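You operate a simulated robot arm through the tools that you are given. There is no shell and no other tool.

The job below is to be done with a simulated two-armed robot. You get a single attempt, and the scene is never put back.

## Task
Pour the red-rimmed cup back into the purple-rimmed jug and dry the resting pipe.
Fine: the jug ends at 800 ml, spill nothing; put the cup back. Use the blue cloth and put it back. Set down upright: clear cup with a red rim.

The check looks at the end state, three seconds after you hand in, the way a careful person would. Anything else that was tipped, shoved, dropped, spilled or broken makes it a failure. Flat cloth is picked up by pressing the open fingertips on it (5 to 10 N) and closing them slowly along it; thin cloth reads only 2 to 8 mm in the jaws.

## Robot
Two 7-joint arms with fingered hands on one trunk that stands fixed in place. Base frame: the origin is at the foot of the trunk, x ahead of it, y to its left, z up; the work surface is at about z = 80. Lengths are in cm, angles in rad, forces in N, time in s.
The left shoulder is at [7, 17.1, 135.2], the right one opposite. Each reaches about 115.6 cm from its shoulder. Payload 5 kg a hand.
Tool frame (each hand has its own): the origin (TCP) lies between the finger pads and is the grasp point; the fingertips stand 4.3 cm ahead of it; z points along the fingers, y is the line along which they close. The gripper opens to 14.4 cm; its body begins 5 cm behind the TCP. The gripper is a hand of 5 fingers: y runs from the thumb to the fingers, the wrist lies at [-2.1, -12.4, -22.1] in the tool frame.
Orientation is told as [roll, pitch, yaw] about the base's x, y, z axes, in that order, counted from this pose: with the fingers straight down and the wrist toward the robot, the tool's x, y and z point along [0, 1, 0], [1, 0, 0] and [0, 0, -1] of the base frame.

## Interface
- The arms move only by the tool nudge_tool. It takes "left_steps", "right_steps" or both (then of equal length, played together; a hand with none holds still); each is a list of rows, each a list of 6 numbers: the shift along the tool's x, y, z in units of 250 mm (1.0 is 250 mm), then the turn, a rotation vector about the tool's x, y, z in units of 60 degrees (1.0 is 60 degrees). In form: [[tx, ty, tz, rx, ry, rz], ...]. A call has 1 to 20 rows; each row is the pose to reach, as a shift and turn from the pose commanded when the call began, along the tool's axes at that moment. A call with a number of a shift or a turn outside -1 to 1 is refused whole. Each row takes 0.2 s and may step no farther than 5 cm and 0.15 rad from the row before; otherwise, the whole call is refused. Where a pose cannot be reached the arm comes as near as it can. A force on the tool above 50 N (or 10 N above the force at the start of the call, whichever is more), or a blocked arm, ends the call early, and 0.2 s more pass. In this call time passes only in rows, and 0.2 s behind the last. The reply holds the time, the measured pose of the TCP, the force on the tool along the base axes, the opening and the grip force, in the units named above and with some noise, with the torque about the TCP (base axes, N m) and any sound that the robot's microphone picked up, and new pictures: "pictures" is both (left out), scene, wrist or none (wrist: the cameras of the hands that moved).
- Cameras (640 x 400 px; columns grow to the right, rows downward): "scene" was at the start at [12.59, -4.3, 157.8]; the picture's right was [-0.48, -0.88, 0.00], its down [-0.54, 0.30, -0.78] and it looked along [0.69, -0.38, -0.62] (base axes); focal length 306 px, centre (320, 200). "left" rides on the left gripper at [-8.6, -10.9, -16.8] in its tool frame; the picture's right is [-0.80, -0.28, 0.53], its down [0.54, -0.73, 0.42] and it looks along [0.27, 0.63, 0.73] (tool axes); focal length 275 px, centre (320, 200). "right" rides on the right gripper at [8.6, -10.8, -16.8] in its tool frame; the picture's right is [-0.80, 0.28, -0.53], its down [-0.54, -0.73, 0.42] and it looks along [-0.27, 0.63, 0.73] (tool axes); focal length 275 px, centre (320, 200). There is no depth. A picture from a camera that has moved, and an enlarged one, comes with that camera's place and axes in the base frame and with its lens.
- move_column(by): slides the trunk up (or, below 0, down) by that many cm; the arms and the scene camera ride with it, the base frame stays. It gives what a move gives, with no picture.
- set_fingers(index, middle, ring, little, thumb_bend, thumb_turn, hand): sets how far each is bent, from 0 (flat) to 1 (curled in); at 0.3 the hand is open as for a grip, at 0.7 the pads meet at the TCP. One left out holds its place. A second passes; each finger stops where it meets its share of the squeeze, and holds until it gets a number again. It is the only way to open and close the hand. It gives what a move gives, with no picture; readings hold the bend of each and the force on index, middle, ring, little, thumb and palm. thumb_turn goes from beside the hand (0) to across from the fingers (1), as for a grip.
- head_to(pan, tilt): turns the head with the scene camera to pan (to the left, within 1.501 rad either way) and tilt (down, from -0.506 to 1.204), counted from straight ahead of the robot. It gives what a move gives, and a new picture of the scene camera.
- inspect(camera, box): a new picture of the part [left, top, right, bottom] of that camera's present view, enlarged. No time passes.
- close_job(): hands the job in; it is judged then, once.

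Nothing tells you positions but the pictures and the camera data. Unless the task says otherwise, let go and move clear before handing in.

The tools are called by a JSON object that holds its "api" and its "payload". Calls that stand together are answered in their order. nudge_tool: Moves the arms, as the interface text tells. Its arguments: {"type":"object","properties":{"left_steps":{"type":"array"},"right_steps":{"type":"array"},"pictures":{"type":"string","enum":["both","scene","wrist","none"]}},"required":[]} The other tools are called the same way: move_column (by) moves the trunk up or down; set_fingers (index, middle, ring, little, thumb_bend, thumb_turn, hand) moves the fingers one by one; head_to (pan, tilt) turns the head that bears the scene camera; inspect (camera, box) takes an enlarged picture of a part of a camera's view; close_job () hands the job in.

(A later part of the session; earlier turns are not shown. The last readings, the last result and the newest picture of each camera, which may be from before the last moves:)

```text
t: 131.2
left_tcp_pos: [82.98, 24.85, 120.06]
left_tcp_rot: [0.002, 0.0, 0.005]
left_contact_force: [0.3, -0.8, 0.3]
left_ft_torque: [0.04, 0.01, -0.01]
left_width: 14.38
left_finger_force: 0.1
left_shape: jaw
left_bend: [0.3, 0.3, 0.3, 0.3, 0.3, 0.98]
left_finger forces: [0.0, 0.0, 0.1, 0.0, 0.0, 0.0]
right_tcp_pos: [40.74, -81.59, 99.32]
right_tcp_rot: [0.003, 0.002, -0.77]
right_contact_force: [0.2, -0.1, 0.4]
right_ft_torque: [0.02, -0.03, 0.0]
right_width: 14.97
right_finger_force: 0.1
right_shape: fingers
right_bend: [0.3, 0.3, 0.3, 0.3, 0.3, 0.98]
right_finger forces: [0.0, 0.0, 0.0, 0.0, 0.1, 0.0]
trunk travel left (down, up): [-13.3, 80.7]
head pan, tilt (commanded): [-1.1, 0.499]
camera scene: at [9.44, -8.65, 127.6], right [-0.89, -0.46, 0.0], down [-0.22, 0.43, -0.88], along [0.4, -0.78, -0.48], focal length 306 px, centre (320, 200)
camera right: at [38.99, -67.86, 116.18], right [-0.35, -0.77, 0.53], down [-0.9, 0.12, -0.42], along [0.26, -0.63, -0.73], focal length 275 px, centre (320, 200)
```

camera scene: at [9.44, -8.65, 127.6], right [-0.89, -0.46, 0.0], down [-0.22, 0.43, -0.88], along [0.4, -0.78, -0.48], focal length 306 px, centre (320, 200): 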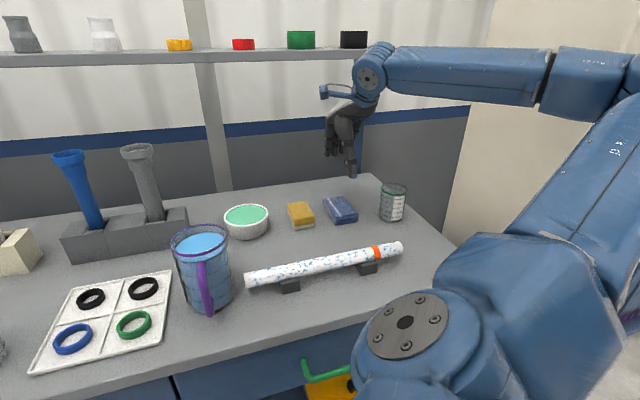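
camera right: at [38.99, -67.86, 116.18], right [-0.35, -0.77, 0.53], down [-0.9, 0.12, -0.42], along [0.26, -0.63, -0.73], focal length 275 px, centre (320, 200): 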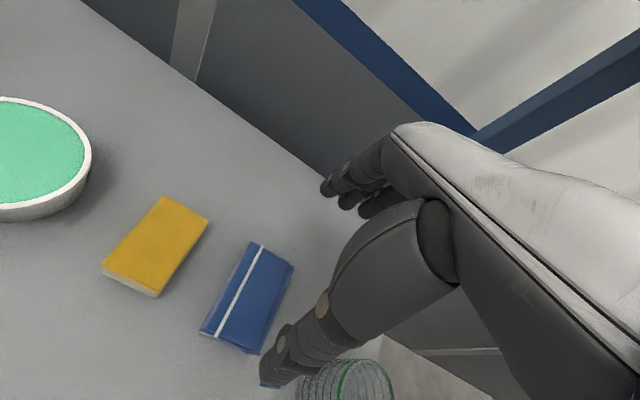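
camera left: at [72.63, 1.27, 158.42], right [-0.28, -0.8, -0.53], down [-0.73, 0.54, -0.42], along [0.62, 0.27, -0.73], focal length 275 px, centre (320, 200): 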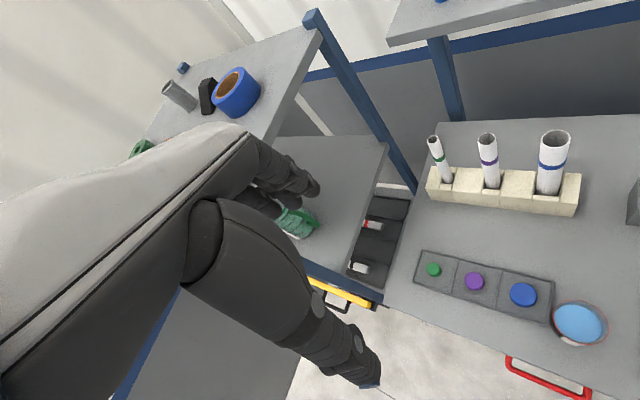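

The hand is above the cloth and clear of the green cup. I'll partly close the fingers so their tips will land on the cloth.

{"api": "set_fingers", "payload": {"hand": "right", "index": 0.55, "middle": 0.55, "ring": 0.55, "little": 0.5, "thumb_bend": 0.48}}

{"api": "inspect", "payload": {"camera": "scene", "box": [290, 100, 420, 230]}}

{"api": "inspect", "payload": {"camera": "right", "box": [170, 130, 470, 400]}}

```text
t: 132.2
left_tcp_pos: [83.18, 24.92, 119.99]
left_tcp_rot: [0.001, 0.0, 0.005]
left_contact_force: [-0.2, -0.7, -0.3]
left_ft_torque: [0.02, -0.01, -0.03]
left_width: 14.37
left_finger_force: 0.0
left_shape: jaw
left_bend: [0.3, 0.3, 0.3, 0.3, 0.3, 0.98]
left_finger forces: [0.0, 0.0, 0.0, 0.1, 0.0, 0.0]
right_tcp_pos: [40.63, -81.53, 99.48]
right_tcp_rot: [0.002, 0.002, -0.77]
right_contact_force: [0.2, -0.2, -0.6]
right_ft_torque: [-0.02, 0.0, -0.02]
right_width: 7.37
right_finger_force: 0.0
right_shape: fingers
right_bend: [0.55, 0.55, 0.55, 0.5, 0.48, 0.98]
right_finger forces: [0.0, 0.1, 0.1, 0.0, 0.0, 0.0]
trunk travel left (down, up): [-13.3, 80.7]
head pan, tilt (commanded): [-1.1, 0.499]
```

```text
3.08 times, centred on (355, 165) of scene
camera zoom: at [9.46, -8.58, 127.61], right [-0.89, -0.46, 0.0], down [-0.22, 0.43, -0.88], along [0.4, -0.78, -0.48], focal length 940 px, centre (212, 308)
```

zoom: 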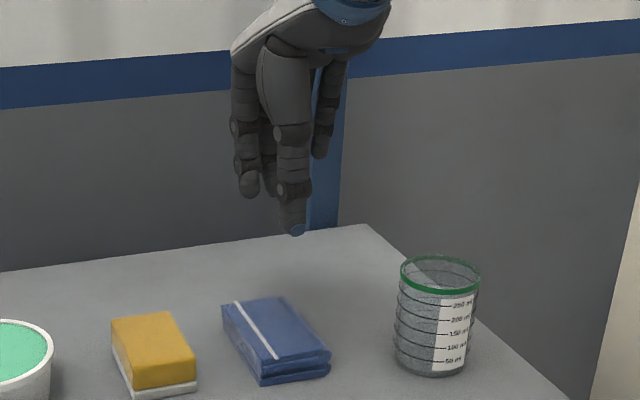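

```text
1.48 times, centred on (320, 265) of right
camera zoom: at [39.01, -67.78, 116.24], right [-0.35, -0.77, 0.53], down [-0.9, 0.12, -0.42], along [0.26, -0.63, -0.73], focal length 408 px, centre (320, 104)
```

zoom: 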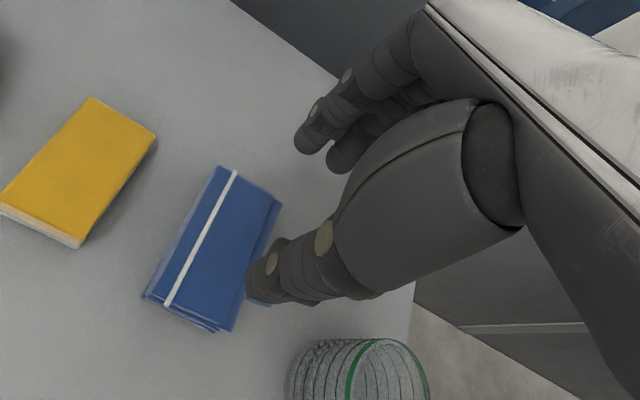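

The opening is now 7.4 cm, with the tips over the cloth. I'll descend to just above it.

{"api": "nudge_tool", "payload": {"right_steps": [[0, 0, 0.09, 0, 0, 0], [0, 0, 0.18, 0, 0, 0], [0, 0, 0.27, 0, 0, 0], [0, 0, 0.34, 0, 0, 0]], "pictures": "both"}}

{"api": "inspect", "payload": {"camera": "scene", "box": [290, 120, 420, 240]}}

{"api": "inspect", "payload": {"camera": "right", "box": [170, 130, 470, 400]}}

```text
t: 133.2
left_tcp_pos: [83.17, 24.81, 120.15]
left_tcp_rot: [0.0, 0.0, 0.004]
left_contact_force: [0.6, -0.1, -0.2]
left_ft_torque: [-0.02, 0.01, 0.01]
left_width: 14.36
left_finger_force: 0.0
left_shape: jaw
left_bend: [0.3, 0.3, 0.3, 0.3, 0.3, 0.98]
left_finger forces: [0.1, 0.0, 0.0, 0.1, 0.1, 0.1]
right_tcp_pos: [40.68, -81.42, 91.16]
right_tcp_rot: [0.0, 0.002, -0.772]
right_contact_force: [0.8, 0.0, -0.3]
right_ft_torque: [0.02, 0.02, 0.03]
right_width: 7.35
right_finger_force: 0.1
right_shape: fingers
right_bend: [0.55, 0.55, 0.55, 0.5, 0.48, 0.98]
right_finger forces: [0.0, 0.0, 0.0, 0.0, 0.0, 0.1]
trunk travel left (down, up): [-13.3, 80.7]
head pan, tilt (commanded): [-1.1, 0.499]
camera scene: at [9.48, -8.59, 127.61], right [-0.89, -0.46, 0.0], down [-0.22, 0.43, -0.88], along [0.4, -0.78, -0.48], focal length 306 px, centre (320, 200)
camera right: at [39.02, -67.71, 107.93], right [-0.35, -0.77, 0.53], down [-0.9, 0.12, -0.42], along [0.26, -0.63, -0.73], focal length 275 px, centre (320, 200)
```

scene: 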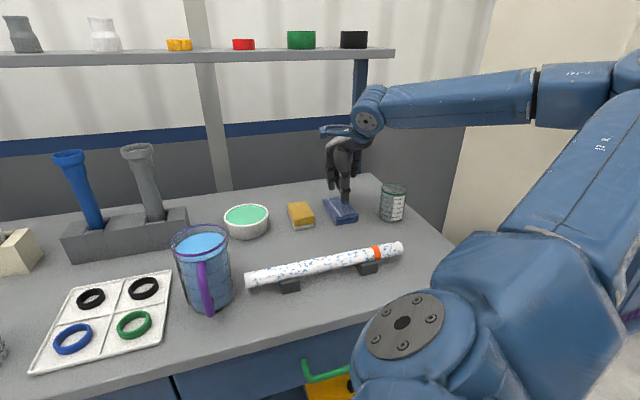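
right: 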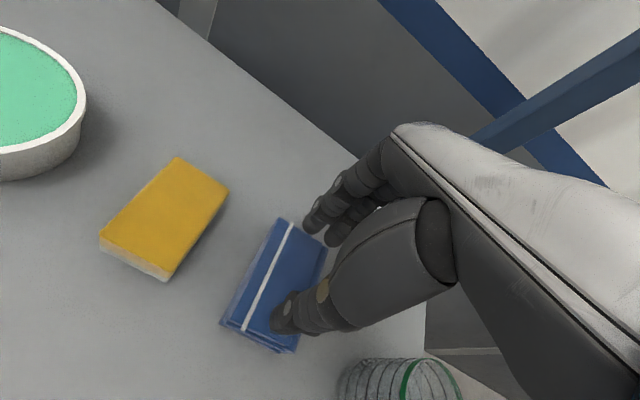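

```text
3.33 times, centred on (355, 180) of scene
camera zoom: at [9.48, -8.59, 127.61], right [-0.89, -0.46, 0.0], down [-0.22, 0.43, -0.88], along [0.4, -0.78, -0.48], focal length 1019 px, centre (203, 267)
```

zoom: 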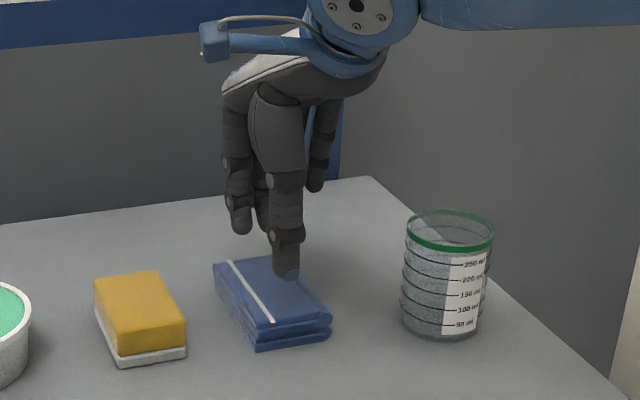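

```text
1.48 times, centred on (320, 265) of right
camera zoom: at [39.02, -67.71, 107.93], right [-0.35, -0.77, 0.53], down [-0.9, 0.12, -0.42], along [0.26, -0.63, -0.73], focal length 408 px, centre (320, 104)
```

zoom: 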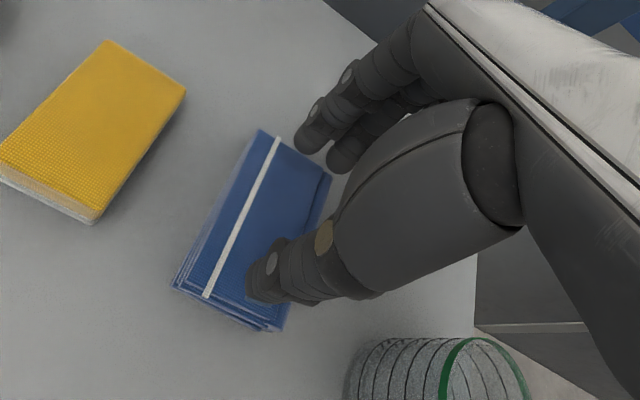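

The thumb reaches slightly lower than the fingers. I'll tilt a touch to even them and ease down toward the cloth.

{"api": "nudge_tool", "payload": {"right_steps": [[0, 0, 0.025, 0.04, 0, 0], [0, 0, 0.055, 0.077, 0, 0], [0, 0, 0.085, 0.077, 0, 0], [0, 0, 0.105, 0.077, 0, 0]], "pictures": "none"}}

{"api": "inspect", "payload": {"camera": "scene", "box": [290, 140, 400, 240]}}

```text
t: 134.2
left_tcp_pos: [83.22, 24.89, 119.97]
left_tcp_rot: [0.001, 0.0, 0.005]
left_contact_force: [0.2, -0.2, 0.0]
left_ft_torque: [0.03, 0.02, 0.02]
left_width: 14.37
left_finger_force: 0.1
left_shape: jaw
left_bend: [0.3, 0.3, 0.3, 0.3, 0.3, 0.98]
left_finger forces: [0.0, 0.0, 0.0, 0.0, 0.1, 0.0]
right_tcp_pos: [40.58, -81.63, 88.5]
right_tcp_rot: [0.001, 0.082, -0.772]
right_contact_force: [0.0, 0.4, -0.4]
right_ft_torque: [0.02, -0.02, 0.0]
right_width: 7.36
right_finger_force: 0.1
right_shape: fingers
right_bend: [0.55, 0.55, 0.55, 0.5, 0.48, 0.98]
right_finger forces: [0.1, 0.0, 0.0, 0.0, 0.0, 0.0]
trunk travel left (down, up): [-13.3, 80.7]
head pan, tilt (commanded): [-1.1, 0.499]
```

```text
4.00 times, centred on (345, 190) of scene
camera zoom: at [9.48, -8.59, 127.6], right [-0.89, -0.46, 0.0], down [-0.22, 0.43, -0.88], along [0.4, -0.78, -0.48], focal length 1222 px, centre (220, 240)
```

zoom: 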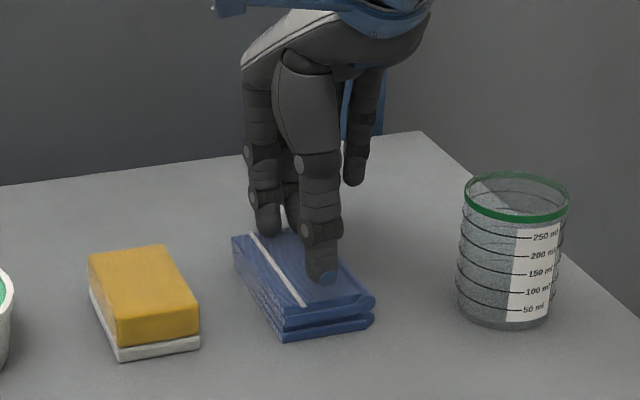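

{"api": "nudge_tool", "payload": {"right_steps": [[0, 0, 0.01, 0, 0, 0], [0, 0, 0.02, 0, 0, 0], [0, 0, 0.03, 0, 0, 0]], "pictures": "none"}}

```text
t: 135.0
left_tcp_pos: [83.15, 24.99, 120.05]
left_tcp_rot: [-0.002, 0.0, 0.005]
left_contact_force: [-0.9, 0.0, -0.1]
left_ft_torque: [0.01, -0.03, 0.0]
left_width: 14.41
left_finger_force: 0.0
left_shape: jaw
left_bend: [0.3, 0.3, 0.3, 0.3, 0.3, 0.98]
left_finger forces: [0.0, 0.0, 0.0, 0.0, 0.0, 0.0]
right_tcp_pos: [40.55, -81.47, 87.93]
right_tcp_rot: [0.002, 0.08, -0.77]
right_contact_force: [0.4, -1.2, 4.4]
right_ft_torque: [-0.21, -0.09, 0.04]
right_width: 7.39
right_finger_force: 2.3
right_shape: fingers
right_bend: [0.55, 0.55, 0.55, 0.5, 0.48, 0.98]
right_finger forces: [0.1, 4.6, 0.0, 0.0, 0.0, 0.1]
trunk travel left (down, up): [-13.3, 80.7]
head pan, tilt (commanded): [-1.1, 0.499]
```

The middle finger is touching at 4.4 N. I'll press slightly more and even out toward the thumb.

{"api": "nudge_tool", "payload": {"right_steps": [[0, 0, 0.006, -0.02, 0, 0], [0, 0, 0.012, -0.03, 0, 0]], "pictures": "none"}}

{"api": "inspect", "payload": {"camera": "scene", "box": [290, 140, 400, 240]}}

{"api": "inspect", "payload": {"camera": "right", "box": [170, 130, 470, 400]}}

```text
t: 135.6
left_tcp_pos: [83.04, 25.0, 120.16]
left_tcp_rot: [-0.001, -0.001, 0.007]
left_contact_force: [-0.4, -1.1, 0.1]
left_ft_torque: [0.0, -0.01, 0.0]
left_width: 14.37
left_finger_force: 0.0
left_shape: jaw
left_bend: [0.3, 0.3, 0.3, 0.3, 0.3, 0.98]
left_finger forces: [0.0, 0.0, 0.1, 0.0, 0.1, 0.1]
right_tcp_pos: [40.6, -81.52, 87.96]
right_tcp_rot: [0.001, 0.046, -0.772]
right_contact_force: [1.4, -0.8, 12.3]
right_ft_torque: [-0.45, -0.36, 0.0]
right_width: 7.34
right_finger_force: 6.4
right_shape: fingers
right_bend: [0.55, 0.55, 0.55, 0.5, 0.48, 0.98]
right_finger forces: [2.9, 9.7, 0.0, 0.1, 0.0, 0.0]
trunk travel left (down, up): [-13.3, 80.7]
head pan, tilt (commanded): [-1.1, 0.499]
```

```text
4.00 times, centred on (345, 190) of scene
camera zoom: at [9.42, -8.46, 127.64], right [-0.89, -0.46, 0.0], down [-0.22, 0.42, -0.88], along [0.4, -0.78, -0.48], focal length 1222 px, centre (220, 240)
```

zoom: 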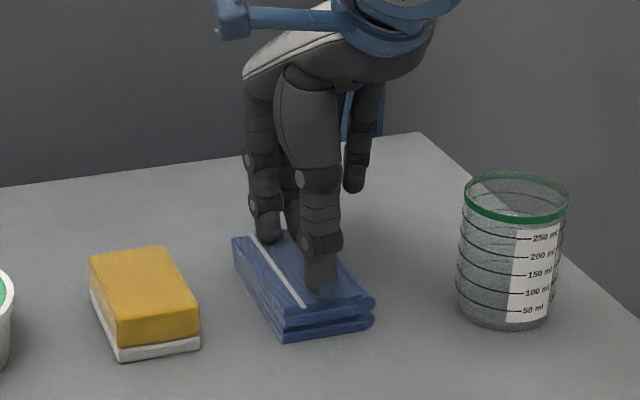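

```text
1.48 times, centred on (320, 265) of right
camera zoom: at [39.39, -68.26, 105.13], right [-0.34, -0.79, 0.52], down [-0.91, 0.13, -0.39], along [0.24, -0.6, -0.76], focal length 408 px, centre (320, 104)
```

zoom: 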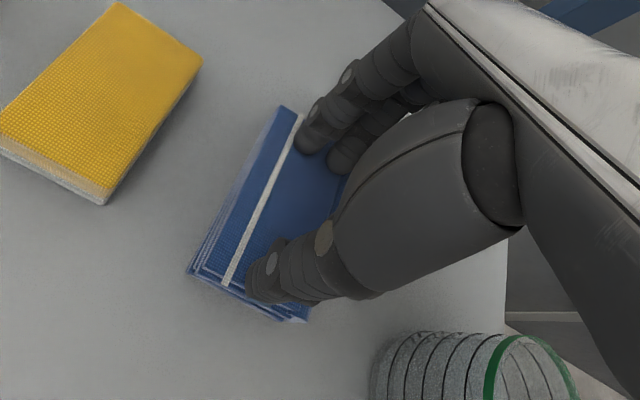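

{"api": "nudge_tool", "payload": {"right_steps": [[0, 0, -0.002, -0.025, 0, 0], [0, 0, -0.002, -0.045, 0, 0]], "pictures": "none"}}

```text
t: 136.2
left_tcp_pos: [83.05, 24.92, 120.04]
left_tcp_rot: [0.0, 0.0, 0.004]
left_contact_force: [-0.5, -0.6, 0.6]
left_ft_torque: [0.02, 0.02, 0.0]
left_width: 14.36
left_finger_force: 0.0
left_shape: jaw
left_bend: [0.3, 0.3, 0.3, 0.3, 0.3, 0.98]
left_finger forces: [0.0, 0.0, 0.0, 0.1, 0.0, 0.0]
right_tcp_pos: [40.44, -81.31, 87.7]
right_tcp_rot: [0.002, 0.004, -0.771]
right_contact_force: [-1.0, -0.8, 5.6]
right_ft_torque: [-0.21, -0.04, -0.02]
right_width: 7.34
right_finger_force: 2.6
right_shape: fingers
right_bend: [0.55, 0.55, 0.55, 0.5, 0.48, 0.98]
right_finger forces: [0.4, 4.9, 0.0, 0.1, 0.1, 0.0]
trunk travel left (down, up): [-13.3, 80.7]
head pan, tilt (commanded): [-1.1, 0.499]
```

{"api": "nudge_tool", "payload": {"right_steps": [[0, 0, 0.004, -0.03, 0, 0], [0, 0, 0.008, -0.06, 0, 0]], "pictures": "none"}}

```text
t: 136.8
left_tcp_pos: [83.1, 25.07, 120.1]
left_tcp_rot: [-0.001, -0.001, 0.006]
left_contact_force: [0.2, 0.6, 0.0]
left_ft_torque: [0.02, -0.02, -0.02]
left_width: 14.38
left_finger_force: 0.0
left_shape: jaw
left_bend: [0.3, 0.3, 0.3, 0.3, 0.3, 0.98]
left_finger forces: [0.0, 0.0, 0.1, 0.0, 0.1, 0.0]
right_tcp_pos: [40.62, -81.26, 87.72]
right_tcp_rot: [0.002, -0.064, -0.774]
right_contact_force: [-0.5, -0.6, 17.5]
right_ft_torque: [0.83, 0.68, 0.06]
right_width: 7.55
right_finger_force: 8.6
right_shape: fingers
right_bend: [0.55, 0.55, 0.55, 0.5, 0.47, 0.98]
right_finger forces: [0.0, 0.0, 0.0, 0.0, 18.2, 0.0]
trunk travel left (down, up): [-13.3, 80.7]
head pan, tilt (commanded): [-1.1, 0.499]
```

The thumb is now carrying it all. I'll balance between the two and reduce the pressure.

{"api": "nudge_tool", "payload": {"right_steps": [[0, 0, -0.005, 0.015, 0, 0], [0, 0, -0.007, 0.038, 0, 0]], "pictures": "none"}}

```text
t: 137.4
left_tcp_pos: [83.16, 24.94, 120.08]
left_tcp_rot: [0.0, 0.0, 0.004]
left_contact_force: [0.0, -0.3, 0.7]
left_ft_torque: [-0.02, -0.02, 0.01]
left_width: 14.38
left_finger_force: 0.0
left_shape: jaw
left_bend: [0.3, 0.3, 0.3, 0.3, 0.3, 0.98]
left_finger forces: [0.0, 0.0, 0.0, 0.1, 0.0, 0.1]
right_tcp_pos: [40.46, -81.37, 87.67]
right_tcp_rot: [0.003, -0.019, -0.771]
right_contact_force: [0.8, -1.4, 5.3]
right_ft_torque: [-0.23, -0.12, 0.0]
right_width: 7.32
right_finger_force: 3.1
right_shape: fingers
right_bend: [0.55, 0.54, 0.55, 0.5, 0.48, 0.98]
right_finger forces: [0.0, 5.5, 0.0, 0.0, 0.0, 0.0]
trunk travel left (down, up): [-13.3, 80.7]
head pan, tilt (commanded): [-1.1, 0.499]
```

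{"api": "nudge_tool", "payload": {"right_steps": [[0, 0, 0.001, -0.01, 0, 0], [0, 0, 0.003, -0.02, 0, 0]], "pictures": "none"}}

```text
t: 138.0
left_tcp_pos: [83.09, 24.94, 120.05]
left_tcp_rot: [0.001, 0.0, 0.007]
left_contact_force: [0.4, 0.1, 0.0]
left_ft_torque: [-0.01, 0.01, 0.03]
left_width: 14.37
left_finger_force: 0.0
left_shape: jaw
left_bend: [0.3, 0.3, 0.3, 0.3, 0.3, 0.98]
left_finger forces: [0.1, 0.0, 0.0, 0.0, 0.1, 0.0]
right_tcp_pos: [40.6, -81.4, 87.64]
right_tcp_rot: [0.002, -0.043, -0.772]
right_contact_force: [0.7, 0.4, 8.9]
right_ft_torque: [0.49, 0.34, 0.01]
right_width: 7.43
right_finger_force: 4.6
right_shape: fingers
right_bend: [0.55, 0.55, 0.55, 0.5, 0.47, 0.98]
right_finger forces: [0.1, 0.0, 0.0, 0.0, 9.2, 0.1]
trunk travel left (down, up): [-13.3, 80.7]
head pan, tilt (commanded): [-1.1, 0.499]
```

{"api": "nudge_tool", "payload": {"right_steps": [[0, 0, 0.0, 0.009, 0, 0]], "pictures": "none"}}

```text
t: 138.4
left_tcp_pos: [83.08, 24.89, 120.15]
left_tcp_rot: [-0.001, -0.001, 0.004]
left_contact_force: [0.0, 0.0, 0.3]
left_ft_torque: [0.04, 0.0, 0.02]
left_width: 14.4
left_finger_force: 0.1
left_shape: jaw
left_bend: [0.3, 0.3, 0.3, 0.3, 0.3, 0.98]
left_finger forces: [0.0, 0.0, 0.0, 0.0, 0.0, 0.0]
right_tcp_pos: [40.61, -81.4, 87.66]
right_tcp_rot: [0.002, -0.03, -0.771]
right_contact_force: [0.0, 0.4, 8.2]
right_ft_torque: [0.14, 0.13, 0.02]
right_width: 7.39
right_finger_force: 3.8
right_shape: fingers
right_bend: [0.55, 0.55, 0.55, 0.5, 0.48, 0.98]
right_finger forces: [0.0, 2.8, 0.1, 0.0, 5.3, 0.1]
trunk travel left (down, up): [-13.3, 80.7]
head pan, tilt (commanded): [-1.1, 0.499]
```

Balanced at 8 N between thumb and middle finger. Now I'll close slowly along the cloth.

{"api": "set_fingers", "payload": {"hand": "right", "index": 0.58, "middle": 0.58, "ring": 0.58, "little": 0.55, "thumb_bend": 0.51}}

{"api": "inspect", "payload": {"camera": "right", "box": [170, 130, 470, 400]}}

```text
t: 139.4
left_tcp_pos: [83.09, 24.98, 120.1]
left_tcp_rot: [0.001, -0.001, 0.005]
left_contact_force: [-0.5, 0.2, 0.1]
left_ft_torque: [-0.04, -0.02, 0.02]
left_width: 14.39
left_finger_force: 0.0
left_shape: jaw
left_bend: [0.3, 0.3, 0.3, 0.3, 0.3, 0.98]
left_finger forces: [0.0, 0.1, 0.0, 0.0, 0.0, 0.1]
right_tcp_pos: [40.55, -81.37, 87.76]
right_tcp_rot: [0.001, -0.031, -0.771]
right_contact_force: [-1.6, 1.7, 6.7]
right_ft_torque: [0.38, 0.3, 0.0]
right_width: 6.99
right_finger_force: 4.1
right_shape: fingers
right_bend: [0.57, 0.57, 0.57, 0.55, 0.49, 0.97]
right_finger forces: [0.0, 0.5, 0.0, 0.0, 7.1, 0.0]
trunk travel left (down, up): [-13.3, 80.7]
head pan, tilt (commanded): [-1.1, 0.499]
```

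```text
1.48 times, centred on (320, 265) of right
camera zoom: at [38.45, -67.3, 104.08], right [-0.36, -0.76, 0.54], down [-0.89, 0.11, -0.45], along [0.28, -0.64, -0.71], focal length 408 px, centre (320, 104)
```

zoom: 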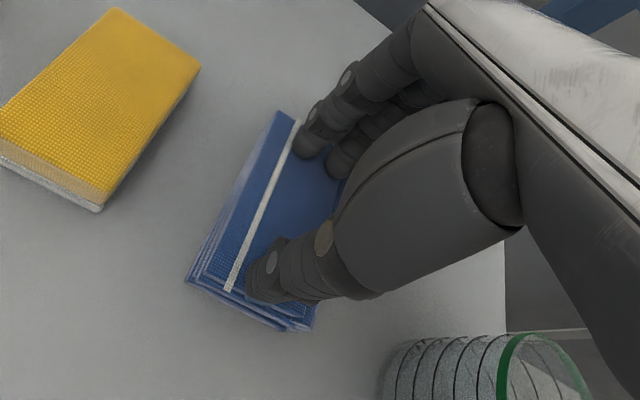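

{"api": "set_fingers", "payload": {"hand": "right", "index": 0.62, "middle": 0.62, "ring": 0.62, "little": 0.6, "thumb_bend": 0.55}}

{"api": "inspect", "payload": {"camera": "right", "box": [170, 130, 470, 400]}}

```text
t: 140.4
left_tcp_pos: [83.11, 25.07, 120.14]
left_tcp_rot: [-0.001, -0.001, 0.004]
left_contact_force: [0.1, 0.1, 0.7]
left_ft_torque: [0.01, -0.03, 0.0]
left_width: 14.36
left_finger_force: 0.0
left_shape: jaw
left_bend: [0.3, 0.3, 0.3, 0.3, 0.3, 0.98]
left_finger forces: [0.0, 0.0, 0.0, 0.0, 0.0, 0.0]
right_tcp_pos: [40.55, -81.48, 87.75]
right_tcp_rot: [0.002, -0.034, -0.771]
right_contact_force: [-2.8, 2.7, 9.2]
right_ft_torque: [0.54, 0.43, 0.06]
right_width: 5.48
right_finger_force: 4.9
right_shape: fingers
right_bend: [0.62, 0.62, 0.62, 0.6, 0.52, 0.98]
right_finger forces: [0.0, 0.0, 0.1, 0.0, 9.7, 0.0]
trunk travel left (down, up): [-13.3, 80.7]
head pan, tilt (commanded): [-1.1, 0.499]
```

```text
1.48 times, centred on (320, 265) of right
camera zoom: at [38.44, -67.28, 104.11], right [-0.37, -0.76, 0.54], down [-0.89, 0.11, -0.45], along [0.28, -0.64, -0.71], focal length 408 px, centre (320, 104)
```

zoom: 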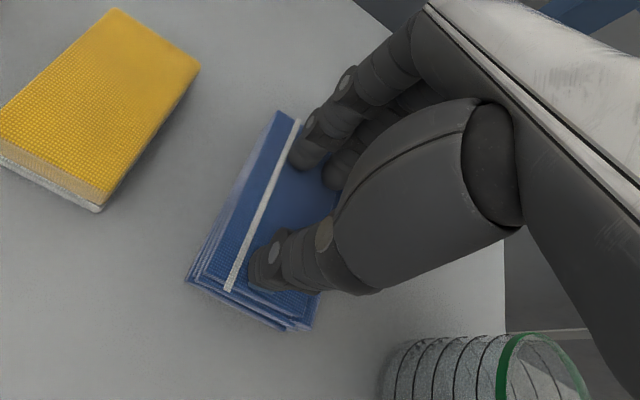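

The fingers have lifted off slightly as they curl. I'll rebalance so both sides press.

{"api": "nudge_tool", "payload": {"right_steps": [[0, 0, 0.002, 0.025, 0, 0], [0, 0, 0.004, 0.05, 0, 0]], "pictures": "none"}}

```text
t: 141.0
left_tcp_pos: [83.19, 25.08, 119.99]
left_tcp_rot: [0.001, 0.0, 0.004]
left_contact_force: [0.2, -0.5, -0.8]
left_ft_torque: [0.01, 0.0, 0.0]
left_width: 14.38
left_finger_force: 0.0
left_shape: jaw
left_bend: [0.3, 0.3, 0.3, 0.3, 0.3, 0.98]
left_finger forces: [0.0, 0.0, 0.0, 0.0, 0.0, 0.0]
right_tcp_pos: [40.44, -81.36, 87.71]
right_tcp_rot: [0.003, 0.02, -0.772]
right_contact_force: [0.8, -2.6, 6.9]
right_ft_torque: [-0.22, -0.2, -0.02]
right_width: 4.93
right_finger_force: 3.4
right_shape: fingers
right_bend: [0.62, 0.62, 0.62, 0.6, 0.55, 0.97]
right_finger forces: [4.8, 1.8, 0.0, 0.0, 0.1, 0.0]
trunk travel left (down, up): [-13.3, 80.7]
head pan, tilt (commanded): [-1.1, 0.499]
```

{"api": "nudge_tool", "payload": {"right_steps": [[0, 0, 0.001, -0.012, 0, 0]], "pictures": "none"}}

{"api": "set_fingers", "payload": {"hand": "right", "index": 0.66, "middle": 0.66, "ring": 0.66, "little": 0.64, "thumb_bend": 0.59}}

{"api": "inspect", "payload": {"camera": "right", "box": [170, 130, 470, 400]}}

{"api": "inspect", "payload": {"camera": "scene", "box": [290, 140, 400, 240]}}

```text
t: 141.4
left_tcp_pos: [83.12, 25.02, 120.01]
left_tcp_rot: [0.0, 0.0, 0.005]
left_contact_force: [-0.4, -0.2, -0.6]
left_ft_torque: [-0.02, 0.02, 0.03]
left_width: 14.36
left_finger_force: 0.1
left_shape: jaw
left_bend: [0.3, 0.3, 0.3, 0.3, 0.3, 0.98]
left_finger forces: [0.0, 0.0, 0.0, 0.0, 0.0, 0.1]
right_tcp_pos: [40.42, -81.41, 87.65]
right_tcp_rot: [0.003, 0.009, -0.773]
right_contact_force: [0.1, -1.3, 4.8]
right_ft_torque: [-0.15, -0.15, -0.07]
right_width: 4.85
right_finger_force: 2.7
right_shape: fingers
right_bend: [0.62, 0.62, 0.62, 0.6, 0.55, 0.97]
right_finger forces: [3.8, 2.3, 0.1, 0.0, 0.0, 0.0]
trunk travel left (down, up): [-13.3, 80.7]
head pan, tilt (commanded): [-1.1, 0.499]
```

```text
t: 142.4
left_tcp_pos: [83.11, 25.03, 120.06]
left_tcp_rot: [-0.001, -0.001, 0.004]
left_contact_force: [0.1, -0.8, -0.1]
left_ft_torque: [0.01, -0.01, 0.0]
left_width: 14.39
left_finger_force: 0.0
left_shape: jaw
left_bend: [0.3, 0.3, 0.3, 0.3, 0.3, 0.98]
left_finger forces: [0.1, 0.0, 0.1, 0.0, 0.0, 0.0]
right_tcp_pos: [40.62, -81.49, 87.65]
right_tcp_rot: [0.002, 0.009, -0.772]
right_contact_force: [-0.8, -0.3, 0.1]
right_ft_torque: [0.05, -0.01, 0.0]
right_width: 3.46
right_finger_force: 0.2
right_shape: fingers
right_bend: [0.66, 0.66, 0.66, 0.64, 0.59, 0.97]
right_finger forces: [0.1, 0.0, 0.1, 0.0, 0.3, 0.0]
trunk travel left (down, up): [-13.3, 80.7]
head pan, tilt (commanded): [-1.1, 0.499]
```

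```text
1.48 times, centred on (320, 265) of right
camera zoom: at [38.91, -67.83, 104.44], right [-0.35, -0.77, 0.53], down [-0.9, 0.12, -0.42], along [0.26, -0.62, -0.74], focal length 408 px, centre (320, 104)
```

zoom: 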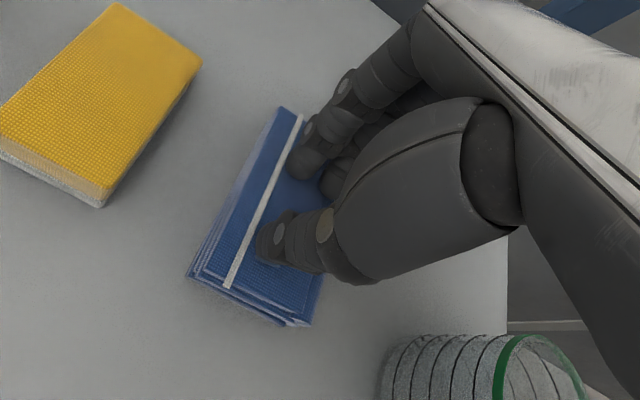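

```text
4.00 times, centred on (345, 190) of scene
camera zoom: at [9.46, -8.57, 127.6], right [-0.89, -0.46, 0.0], down [-0.22, 0.43, -0.88], along [0.4, -0.78, -0.48], focal length 1222 px, centre (220, 240)
```

zoom: 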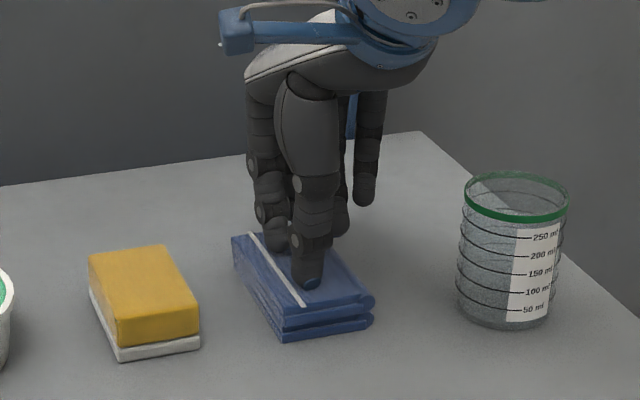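

The folded stack behaves like a firm block, so the fingers just slide on top. Its 11.5 cm length fits inside my open hand, so I'll grip it by its two ends instead. First I'll rise and open.

{"api": "nudge_tool", "payload": {"right_steps": [[0, 0, -0.07, 0, 0, 0], [0, 0, -0.14, 0, 0, 0], [0, 0, -0.22, 0, 0, 0]], "pictures": "none"}}

{"api": "set_fingers", "payload": {"hand": "right", "index": 0.3, "middle": 0.3, "ring": 0.3, "little": 0.3, "thumb_bend": 0.3}}

{"api": "inspect", "payload": {"camera": "scene", "box": [290, 130, 400, 240]}}

{"api": "inspect", "payload": {"camera": "right", "box": [170, 130, 470, 400]}}

```text
t: 143.2
left_tcp_pos: [83.16, 24.97, 120.15]
left_tcp_rot: [0.0, 0.001, 0.005]
left_contact_force: [-0.2, 0.3, 0.1]
left_ft_torque: [-0.02, -0.01, 0.01]
left_width: 14.41
left_finger_force: 0.0
left_shape: jaw
left_bend: [0.3, 0.3, 0.3, 0.3, 0.3, 0.98]
left_finger forces: [0.0, 0.0, 0.0, 0.0, 0.1, 0.1]
right_tcp_pos: [40.48, -81.56, 93.17]
right_tcp_rot: [0.002, 0.007, -0.77]
right_contact_force: [-0.1, 0.8, 0.5]
right_ft_torque: [0.01, 0.01, 0.05]
right_width: 3.44
right_finger_force: 0.1
right_shape: fingers
right_bend: [0.66, 0.66, 0.66, 0.64, 0.59, 0.97]
right_finger forces: [0.0, 0.1, 0.1, 0.0, 0.0, 0.1]
trunk travel left (down, up): [-13.3, 80.7]
head pan, tilt (commanded): [-1.1, 0.499]
```

```text
t: 144.2
left_tcp_pos: [83.04, 24.89, 120.07]
left_tcp_rot: [0.0, 0.0, 0.006]
left_contact_force: [0.0, 0.1, 0.3]
left_ft_torque: [-0.01, -0.03, -0.03]
left_width: 14.37
left_finger_force: 0.0
left_shape: jaw
left_bend: [0.3, 0.3, 0.3, 0.3, 0.3, 0.98]
left_finger forces: [0.0, 0.0, 0.0, 0.0, 0.0, 0.0]
right_tcp_pos: [40.42, -81.52, 93.07]
right_tcp_rot: [0.002, 0.008, -0.772]
right_contact_force: [0.0, -0.4, -0.1]
right_ft_torque: [-0.03, -0.02, -0.02]
right_width: 14.9
right_finger_force: 0.0
right_shape: fingers
right_bend: [0.3, 0.3, 0.3, 0.3, 0.3, 0.97]
right_finger forces: [0.1, 0.1, 0.0, 0.1, 0.0, 0.1]
trunk travel left (down, up): [-13.3, 80.7]
head pan, tilt (commanded): [-1.1, 0.499]
```

```text
3.64 times, centred on (345, 185) of scene
camera zoom: at [9.47, -8.57, 127.61], right [-0.89, -0.46, 0.0], down [-0.22, 0.43, -0.88], along [0.4, -0.78, -0.48], focal length 1111 px, centre (229, 254)
```

zoom: 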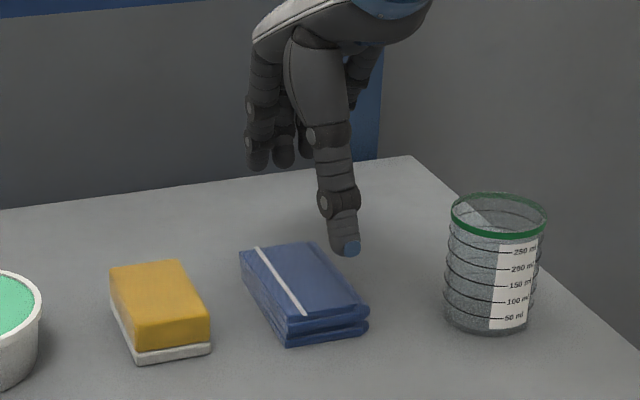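

```text
1.48 times, centred on (320, 265) of right
camera zoom: at [38.87, -67.84, 109.96], right [-0.35, -0.77, 0.53], down [-0.9, 0.12, -0.42], along [0.26, -0.62, -0.74], focal length 408 px, centre (320, 104)
```

zoom: 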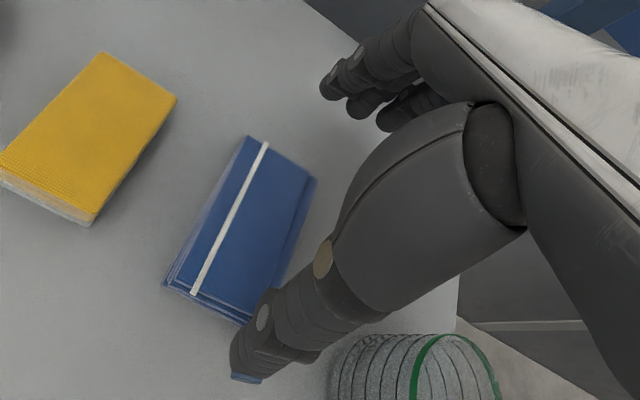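

The thumb reaches about 1 cm lower than the fingers when open, so I'll tilt to level them and descend around the cloth to just above the table.

{"api": "nudge_tool", "payload": {"right_steps": [[0, 0, 0.06, 0.025, 0, 0], [0, 0, 0.12, 0.05, 0, 0], [0, 0, 0.18, 0.07, 0, 0], [0, 0, 0.24, 0.07, 0, 0], [0, 0, 0.28, 0.07, 0, 0]], "pictures": "none"}}

{"api": "inspect", "payload": {"camera": "scene", "box": [290, 130, 400, 240]}}

{"api": "inspect", "payload": {"camera": "right", "box": [170, 130, 470, 400]}}

```text
t: 145.4
left_tcp_pos: [83.11, 24.96, 120.08]
left_tcp_rot: [0.001, 0.001, 0.007]
left_contact_force: [1.1, -1.2, -0.5]
left_ft_torque: [0.02, 0.0, 0.0]
left_width: 14.37
left_finger_force: 0.1
left_shape: jaw
left_bend: [0.3, 0.3, 0.3, 0.3, 0.3, 0.98]
left_finger forces: [0.0, 0.0, 0.0, 0.1, 0.0, 0.0]
right_tcp_pos: [40.62, -81.63, 85.93]
right_tcp_rot: [0.002, 0.084, -0.771]
right_contact_force: [-0.2, 0.9, -0.1]
right_ft_torque: [0.03, -0.03, 0.01]
right_width: 14.91
right_finger_force: 0.1
right_shape: fingers
right_bend: [0.3, 0.3, 0.3, 0.3, 0.3, 0.97]
right_finger forces: [0.1, 0.0, 0.1, 0.0, 0.1, 0.0]
trunk travel left (down, up): [-13.3, 80.7]
head pan, tilt (commanded): [-1.1, 0.499]
```

```text
3.64 times, centred on (345, 185) of scene
camera zoom: at [9.48, -8.59, 127.61], right [-0.89, -0.46, 0.0], down [-0.22, 0.43, -0.88], along [0.4, -0.78, -0.48], focal length 1111 px, centre (229, 254)
```

zoom: 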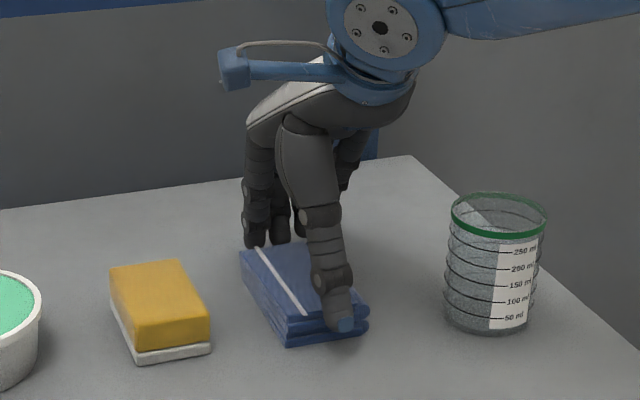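

```text
1.48 times, centred on (320, 265) of right
camera zoom: at [40.01, -68.76, 103.64], right [-0.32, -0.8, 0.51], down [-0.92, 0.14, -0.36], along [0.22, -0.58, -0.78], focal length 408 px, centre (320, 104)
```

zoom: 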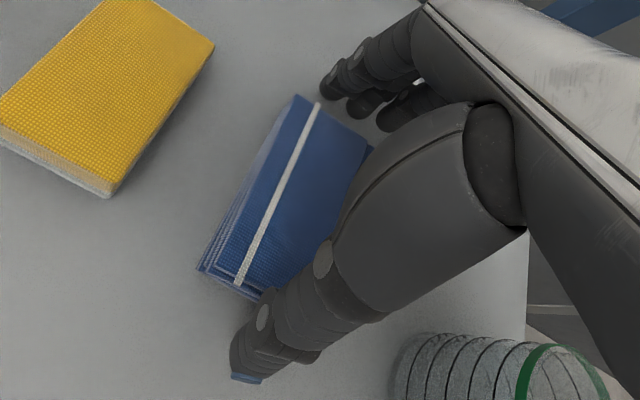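

The hand straddles the cloth lengthwise. I'll close gradually onto the two ends.

{"api": "set_fingers", "payload": {"hand": "right", "index": 0.38, "middle": 0.38, "ring": 0.38, "little": 0.36, "thumb_bend": 0.35}}

{"api": "inspect", "payload": {"camera": "right", "box": [170, 130, 470, 400]}}

{"api": "inspect", "payload": {"camera": "scene", "box": [290, 130, 400, 240]}}

```text
t: 146.4
left_tcp_pos: [83.23, 25.0, 120.06]
left_tcp_rot: [0.0, 0.0, 0.006]
left_contact_force: [-0.3, -0.1, 0.0]
left_ft_torque: [-0.01, 0.02, -0.02]
left_width: 14.37
left_finger_force: 0.1
left_shape: jaw
left_bend: [0.3, 0.3, 0.3, 0.3, 0.3, 0.98]
left_finger forces: [0.0, 0.0, 0.0, 0.0, 0.0, 0.0]
right_tcp_pos: [40.58, -81.4, 85.99]
right_tcp_rot: [0.001, 0.083, -0.771]
right_contact_force: [0.2, 0.6, -0.1]
right_ft_torque: [0.01, -0.01, -0.01]
right_width: 12.76
right_finger_force: 0.1
right_shape: fingers
right_bend: [0.38, 0.38, 0.38, 0.36, 0.35, 0.97]
right_finger forces: [0.0, 0.1, 0.0, 0.0, 0.0, 0.0]
trunk travel left (down, up): [-13.3, 80.7]
head pan, tilt (commanded): [-1.1, 0.499]
```

```text
1.48 times, centred on (320, 265) of right
camera zoom: at [40.0, -68.74, 103.65], right [-0.32, -0.8, 0.51], down [-0.92, 0.14, -0.36], along [0.22, -0.58, -0.78], focal length 408 px, centre (320, 104)
```

zoom: 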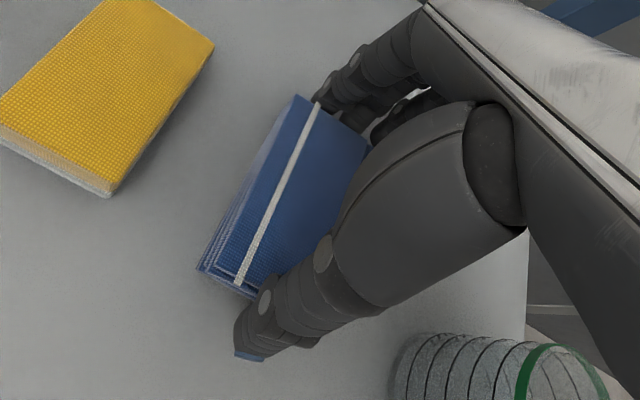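

```text
3.64 times, centred on (345, 185) of scene
camera zoom: at [9.47, -8.57, 127.61], right [-0.89, -0.46, 0.0], down [-0.22, 0.43, -0.88], along [0.4, -0.78, -0.48], focal length 1111 px, centre (229, 254)
```

zoom: 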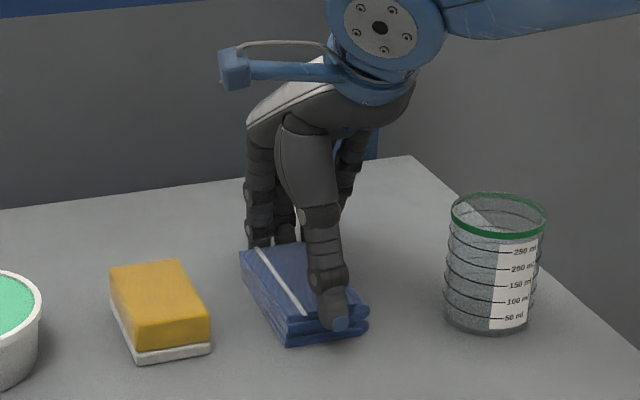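

{"api": "nudge_tool", "payload": {"right_steps": [[0, 0, 0.01, 0, 0, 0], [0, 0, 0.02, 0, 0, 0]], "pictures": "none"}}

{"api": "set_fingers", "payload": {"hand": "right", "index": 0.42, "middle": 0.42, "ring": 0.42, "little": 0.4, "thumb_bend": 0.39}}

{"api": "inspect", "payload": {"camera": "right", "box": [170, 130, 470, 400]}}

```text
t: 147.0
left_tcp_pos: [83.34, 24.94, 120.1]
left_tcp_rot: [0.0, 0.001, 0.005]
left_contact_force: [-1.2, -0.4, -0.1]
left_ft_torque: [0.0, 0.0, -0.02]
left_width: 14.38
left_finger_force: 0.0
left_shape: jaw
left_bend: [0.3, 0.3, 0.3, 0.3, 0.3, 0.98]
left_finger forces: [0.1, 0.0, 0.1, 0.0, 0.1, 0.1]
right_tcp_pos: [40.62, -81.42, 85.6]
right_tcp_rot: [0.001, 0.082, -0.771]
right_contact_force: [0.0, -1.2, -0.9]
right_ft_torque: [-0.06, 0.02, -0.03]
right_width: 12.82
right_finger_force: 0.5
right_shape: fingers
right_bend: [0.38, 0.38, 0.38, 0.36, 0.35, 0.97]
right_finger forces: [0.4, 0.0, 0.0, 0.0, 0.1, 0.1]
trunk travel left (down, up): [-13.3, 80.7]
head pan, tilt (commanded): [-1.1, 0.499]
```

```text
t: 148.0
left_tcp_pos: [83.15, 24.75, 120.0]
left_tcp_rot: [0.0, 0.0, 0.005]
left_contact_force: [0.0, -0.6, 0.4]
left_ft_torque: [-0.02, 0.0, -0.01]
left_width: 14.38
left_finger_force: 0.1
left_shape: jaw
left_bend: [0.3, 0.3, 0.3, 0.3, 0.3, 0.98]
left_finger forces: [0.0, 0.0, 0.1, 0.1, 0.0, 0.0]
right_tcp_pos: [40.66, -81.42, 85.52]
right_tcp_rot: [0.003, 0.081, -0.771]
right_contact_force: [-0.9, 0.1, 0.3]
right_ft_torque: [-0.05, 0.01, 0.01]
right_width: 12.09
right_finger_force: 3.9
right_shape: fingers
right_bend: [0.4, 0.41, 0.41, 0.4, 0.37, 0.97]
right_finger forces: [2.1, 1.4, 0.6, 0.0, 3.9, 0.0]
trunk travel left (down, up): [-13.3, 80.7]
head pan, tilt (commanded): [-1.1, 0.499]
```

```text
1.48 times, centred on (320, 265) of right
camera zoom: at [39.96, -68.7, 103.18], right [-0.32, -0.8, 0.51], down [-0.92, 0.14, -0.36], along [0.22, -0.58, -0.78], focal length 408 px, centre (320, 104)
```

zoom: 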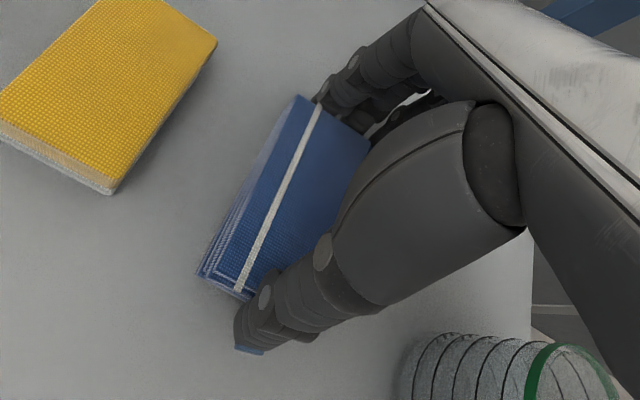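

All fingers and the thumb are touching the cloth ends, balanced. I'll squeeze gradually.

{"api": "set_fingers", "payload": {"hand": "right", "index": 0.45, "middle": 0.46, "ring": 0.46, "thumb_bend": 0.42}}

{"api": "inspect", "payload": {"camera": "right", "box": [170, 130, 470, 400]}}

{"api": "inspect", "payload": {"camera": "scene", "box": [290, 130, 400, 240]}}

```text
t: 149.0
left_tcp_pos: [83.14, 24.91, 119.91]
left_tcp_rot: [0.0, -0.001, 0.005]
left_contact_force: [-0.4, 0.1, -0.2]
left_ft_torque: [-0.02, 0.01, -0.02]
left_width: 14.4
left_finger_force: 0.0
left_shape: jaw
left_bend: [0.3, 0.3, 0.3, 0.3, 0.3, 0.98]
left_finger forces: [0.1, 0.1, 0.0, 0.1, 0.0, 0.0]
right_tcp_pos: [40.61, -81.46, 85.47]
right_tcp_rot: [0.002, 0.083, -0.771]
right_contact_force: [0.6, -0.2, -0.4]
right_ft_torque: [-0.04, -0.02, 0.01]
right_width: 11.97
right_finger_force: 9.7
right_shape: fingers
right_bend: [0.42, 0.43, 0.44, 0.4, 0.36, 0.97]
right_finger forces: [3.5, 3.8, 2.4, 0.0, 9.2, 0.1]
trunk travel left (down, up): [-13.3, 80.7]
head pan, tilt (commanded): [-1.1, 0.499]
```

```text
1.48 times, centred on (320, 265) of right
camera zoom: at [39.96, -68.7, 103.18], right [-0.32, -0.8, 0.51], down [-0.92, 0.14, -0.36], along [0.22, -0.58, -0.78], focal length 408 px, centre (320, 104)
```

zoom: 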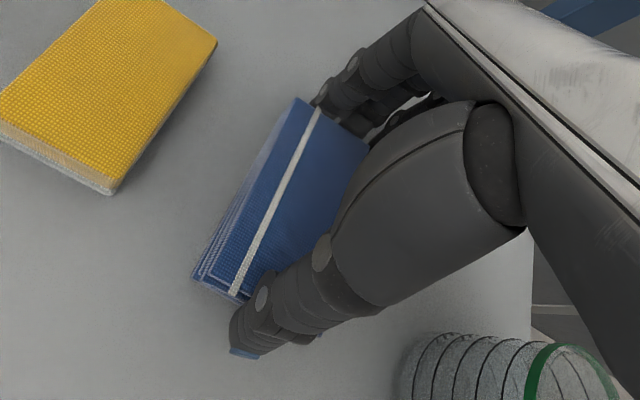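

```text
3.64 times, centred on (345, 185) of scene
camera zoom: at [9.47, -8.57, 127.61], right [-0.89, -0.46, 0.0], down [-0.22, 0.43, -0.88], along [0.4, -0.78, -0.48], focal length 1111 px, centre (229, 254)
```

zoom: 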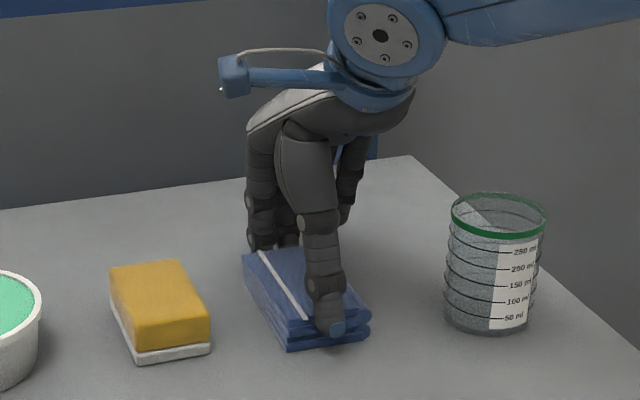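

The cloth is firmly gripped at about 10 N. One more small squeeze, then a test lift.

{"api": "set_fingers", "payload": {"hand": "right", "index": 0.48, "middle": 0.49, "ring": 0.5, "thumb_bend": 0.45}}

{"api": "nudge_tool", "payload": {"right_steps": [[0, 0, -0.03, 0, 0, 0], [0, 0, -0.06, 0, 0, 0], [0, 0, -0.1, 0, 0, 0], [0, 0, -0.14, 0, 0, 0]], "pictures": "both"}}

{"api": "inspect", "payload": {"camera": "scene", "box": [290, 130, 400, 240]}}

```text
t: 150.0
left_tcp_pos: [83.1, 24.89, 120.02]
left_tcp_rot: [0.001, 0.0, 0.004]
left_contact_force: [-0.1, 0.3, -0.7]
left_ft_torque: [0.0, 0.04, 0.02]
left_width: 14.38
left_finger_force: 0.1
left_shape: jaw
left_bend: [0.3, 0.3, 0.3, 0.3, 0.3, 0.98]
left_finger forces: [0.1, 0.0, 0.0, 0.0, 0.0, 0.1]
right_tcp_pos: [40.68, -81.42, 85.59]
right_tcp_rot: [0.002, 0.082, -0.77]
right_contact_force: [-0.1, 0.2, 0.3]
right_ft_torque: [-0.04, -0.03, 0.02]
right_width: 11.87
right_finger_force: 14.0
right_shape: fingers
right_bend: [0.44, 0.46, 0.47, 0.4, 0.36, 0.96]
right_finger forces: [5.1, 5.0, 4.4, 0.0, 14.2, 0.0]
trunk travel left (down, up): [-13.3, 80.7]
head pan, tilt (commanded): [-1.1, 0.499]
```

```text
t: 151.0
left_tcp_pos: [83.16, 24.88, 120.1]
left_tcp_rot: [0.0, 0.001, 0.006]
left_contact_force: [0.2, -0.9, 0.6]
left_ft_torque: [-0.01, -0.05, 0.01]
left_width: 14.38
left_finger_force: 0.1
left_shape: jaw
left_bend: [0.3, 0.3, 0.3, 0.3, 0.3, 0.98]
left_finger forces: [0.0, 0.0, 0.0, 0.0, 0.0, 0.0]
right_tcp_pos: [40.74, -81.74, 88.98]
right_tcp_rot: [0.002, 0.081, -0.771]
right_contact_force: [0.7, 0.8, -1.3]
right_ft_torque: [-0.01, 0.0, -0.02]
right_width: 11.9
right_finger_force: 14.6
right_shape: fingers
right_bend: [0.44, 0.46, 0.47, 0.4, 0.36, 0.96]
right_finger forces: [5.1, 4.9, 4.4, 0.0, 14.0, 0.0]
trunk travel left (down, up): [-13.3, 80.7]
head pan, tilt (commanded): [-1.1, 0.499]
camera scene: at [9.45, -8.54, 127.61], right [-0.89, -0.46, 0.0], down [-0.22, 0.43, -0.88], along [0.4, -0.78, -0.48], focal length 306 px, centre (320, 200)
camera right: at [40.04, -68.98, 106.57], right [-0.32, -0.8, 0.51], down [-0.92, 0.14, -0.36], along [0.22, -0.59, -0.78], focal length 275 px, centre (320, 200)
```

scene: 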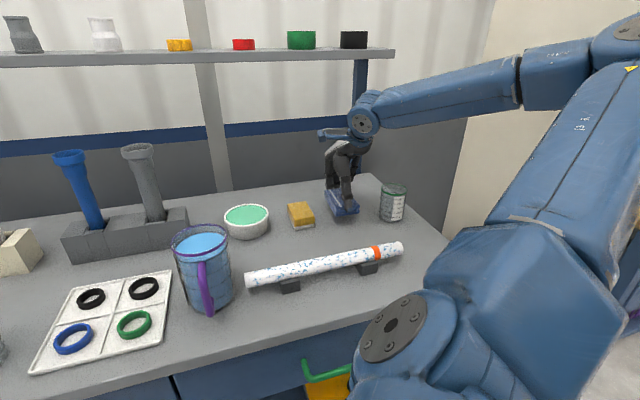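
right: 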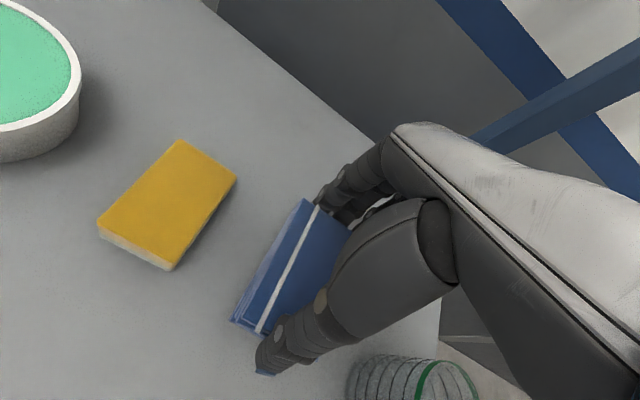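

```text
3.64 times, centred on (345, 185) of scene
camera zoom: at [9.45, -8.54, 127.61], right [-0.89, -0.46, 0.0], down [-0.22, 0.43, -0.88], along [0.4, -0.78, -0.48], focal length 1111 px, centre (229, 254)
```

zoom: 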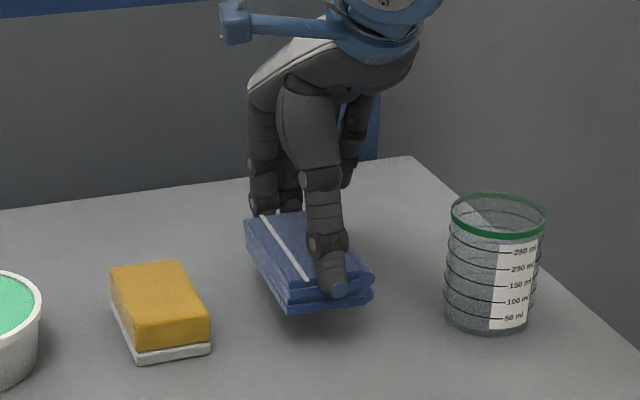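

The cloth is lifted cleanly as a block at about 14 N grip. I'll raise it to a safe travel height.

{"api": "nudge_tool", "payload": {"right_steps": [[0, -0.005, -0.065, 0, 0, 0], [0, -0.01, -0.13, 0, 0, 0], [0, -0.016, -0.195, 0, 0, 0], [0, -0.021, -0.26, 0, 0, 0]], "pictures": "none"}}

```text
t: 152.0
left_tcp_pos: [83.16, 24.99, 120.07]
left_tcp_rot: [0.001, -0.001, 0.005]
left_contact_force: [1.0, -0.3, -0.7]
left_ft_torque: [-0.01, 0.01, 0.02]
left_width: 14.38
left_finger_force: 0.1
left_shape: jaw
left_bend: [0.3, 0.3, 0.3, 0.3, 0.3, 0.98]
left_finger forces: [0.1, 0.0, 0.1, 0.1, 0.0, 0.0]
right_tcp_pos: [40.57, -81.63, 95.33]
right_tcp_rot: [0.002, 0.082, -0.772]
right_contact_force: [0.4, -0.3, -1.6]
right_ft_torque: [-0.02, 0.01, 0.02]
right_width: 11.9
right_finger_force: 14.0
right_shape: fingers
right_bend: [0.44, 0.46, 0.47, 0.4, 0.36, 0.96]
right_finger forces: [5.1, 5.0, 4.3, 0.0, 14.0, 0.1]
trunk travel left (down, up): [-13.3, 80.7]
head pan, tilt (commanded): [-1.1, 0.499]
```

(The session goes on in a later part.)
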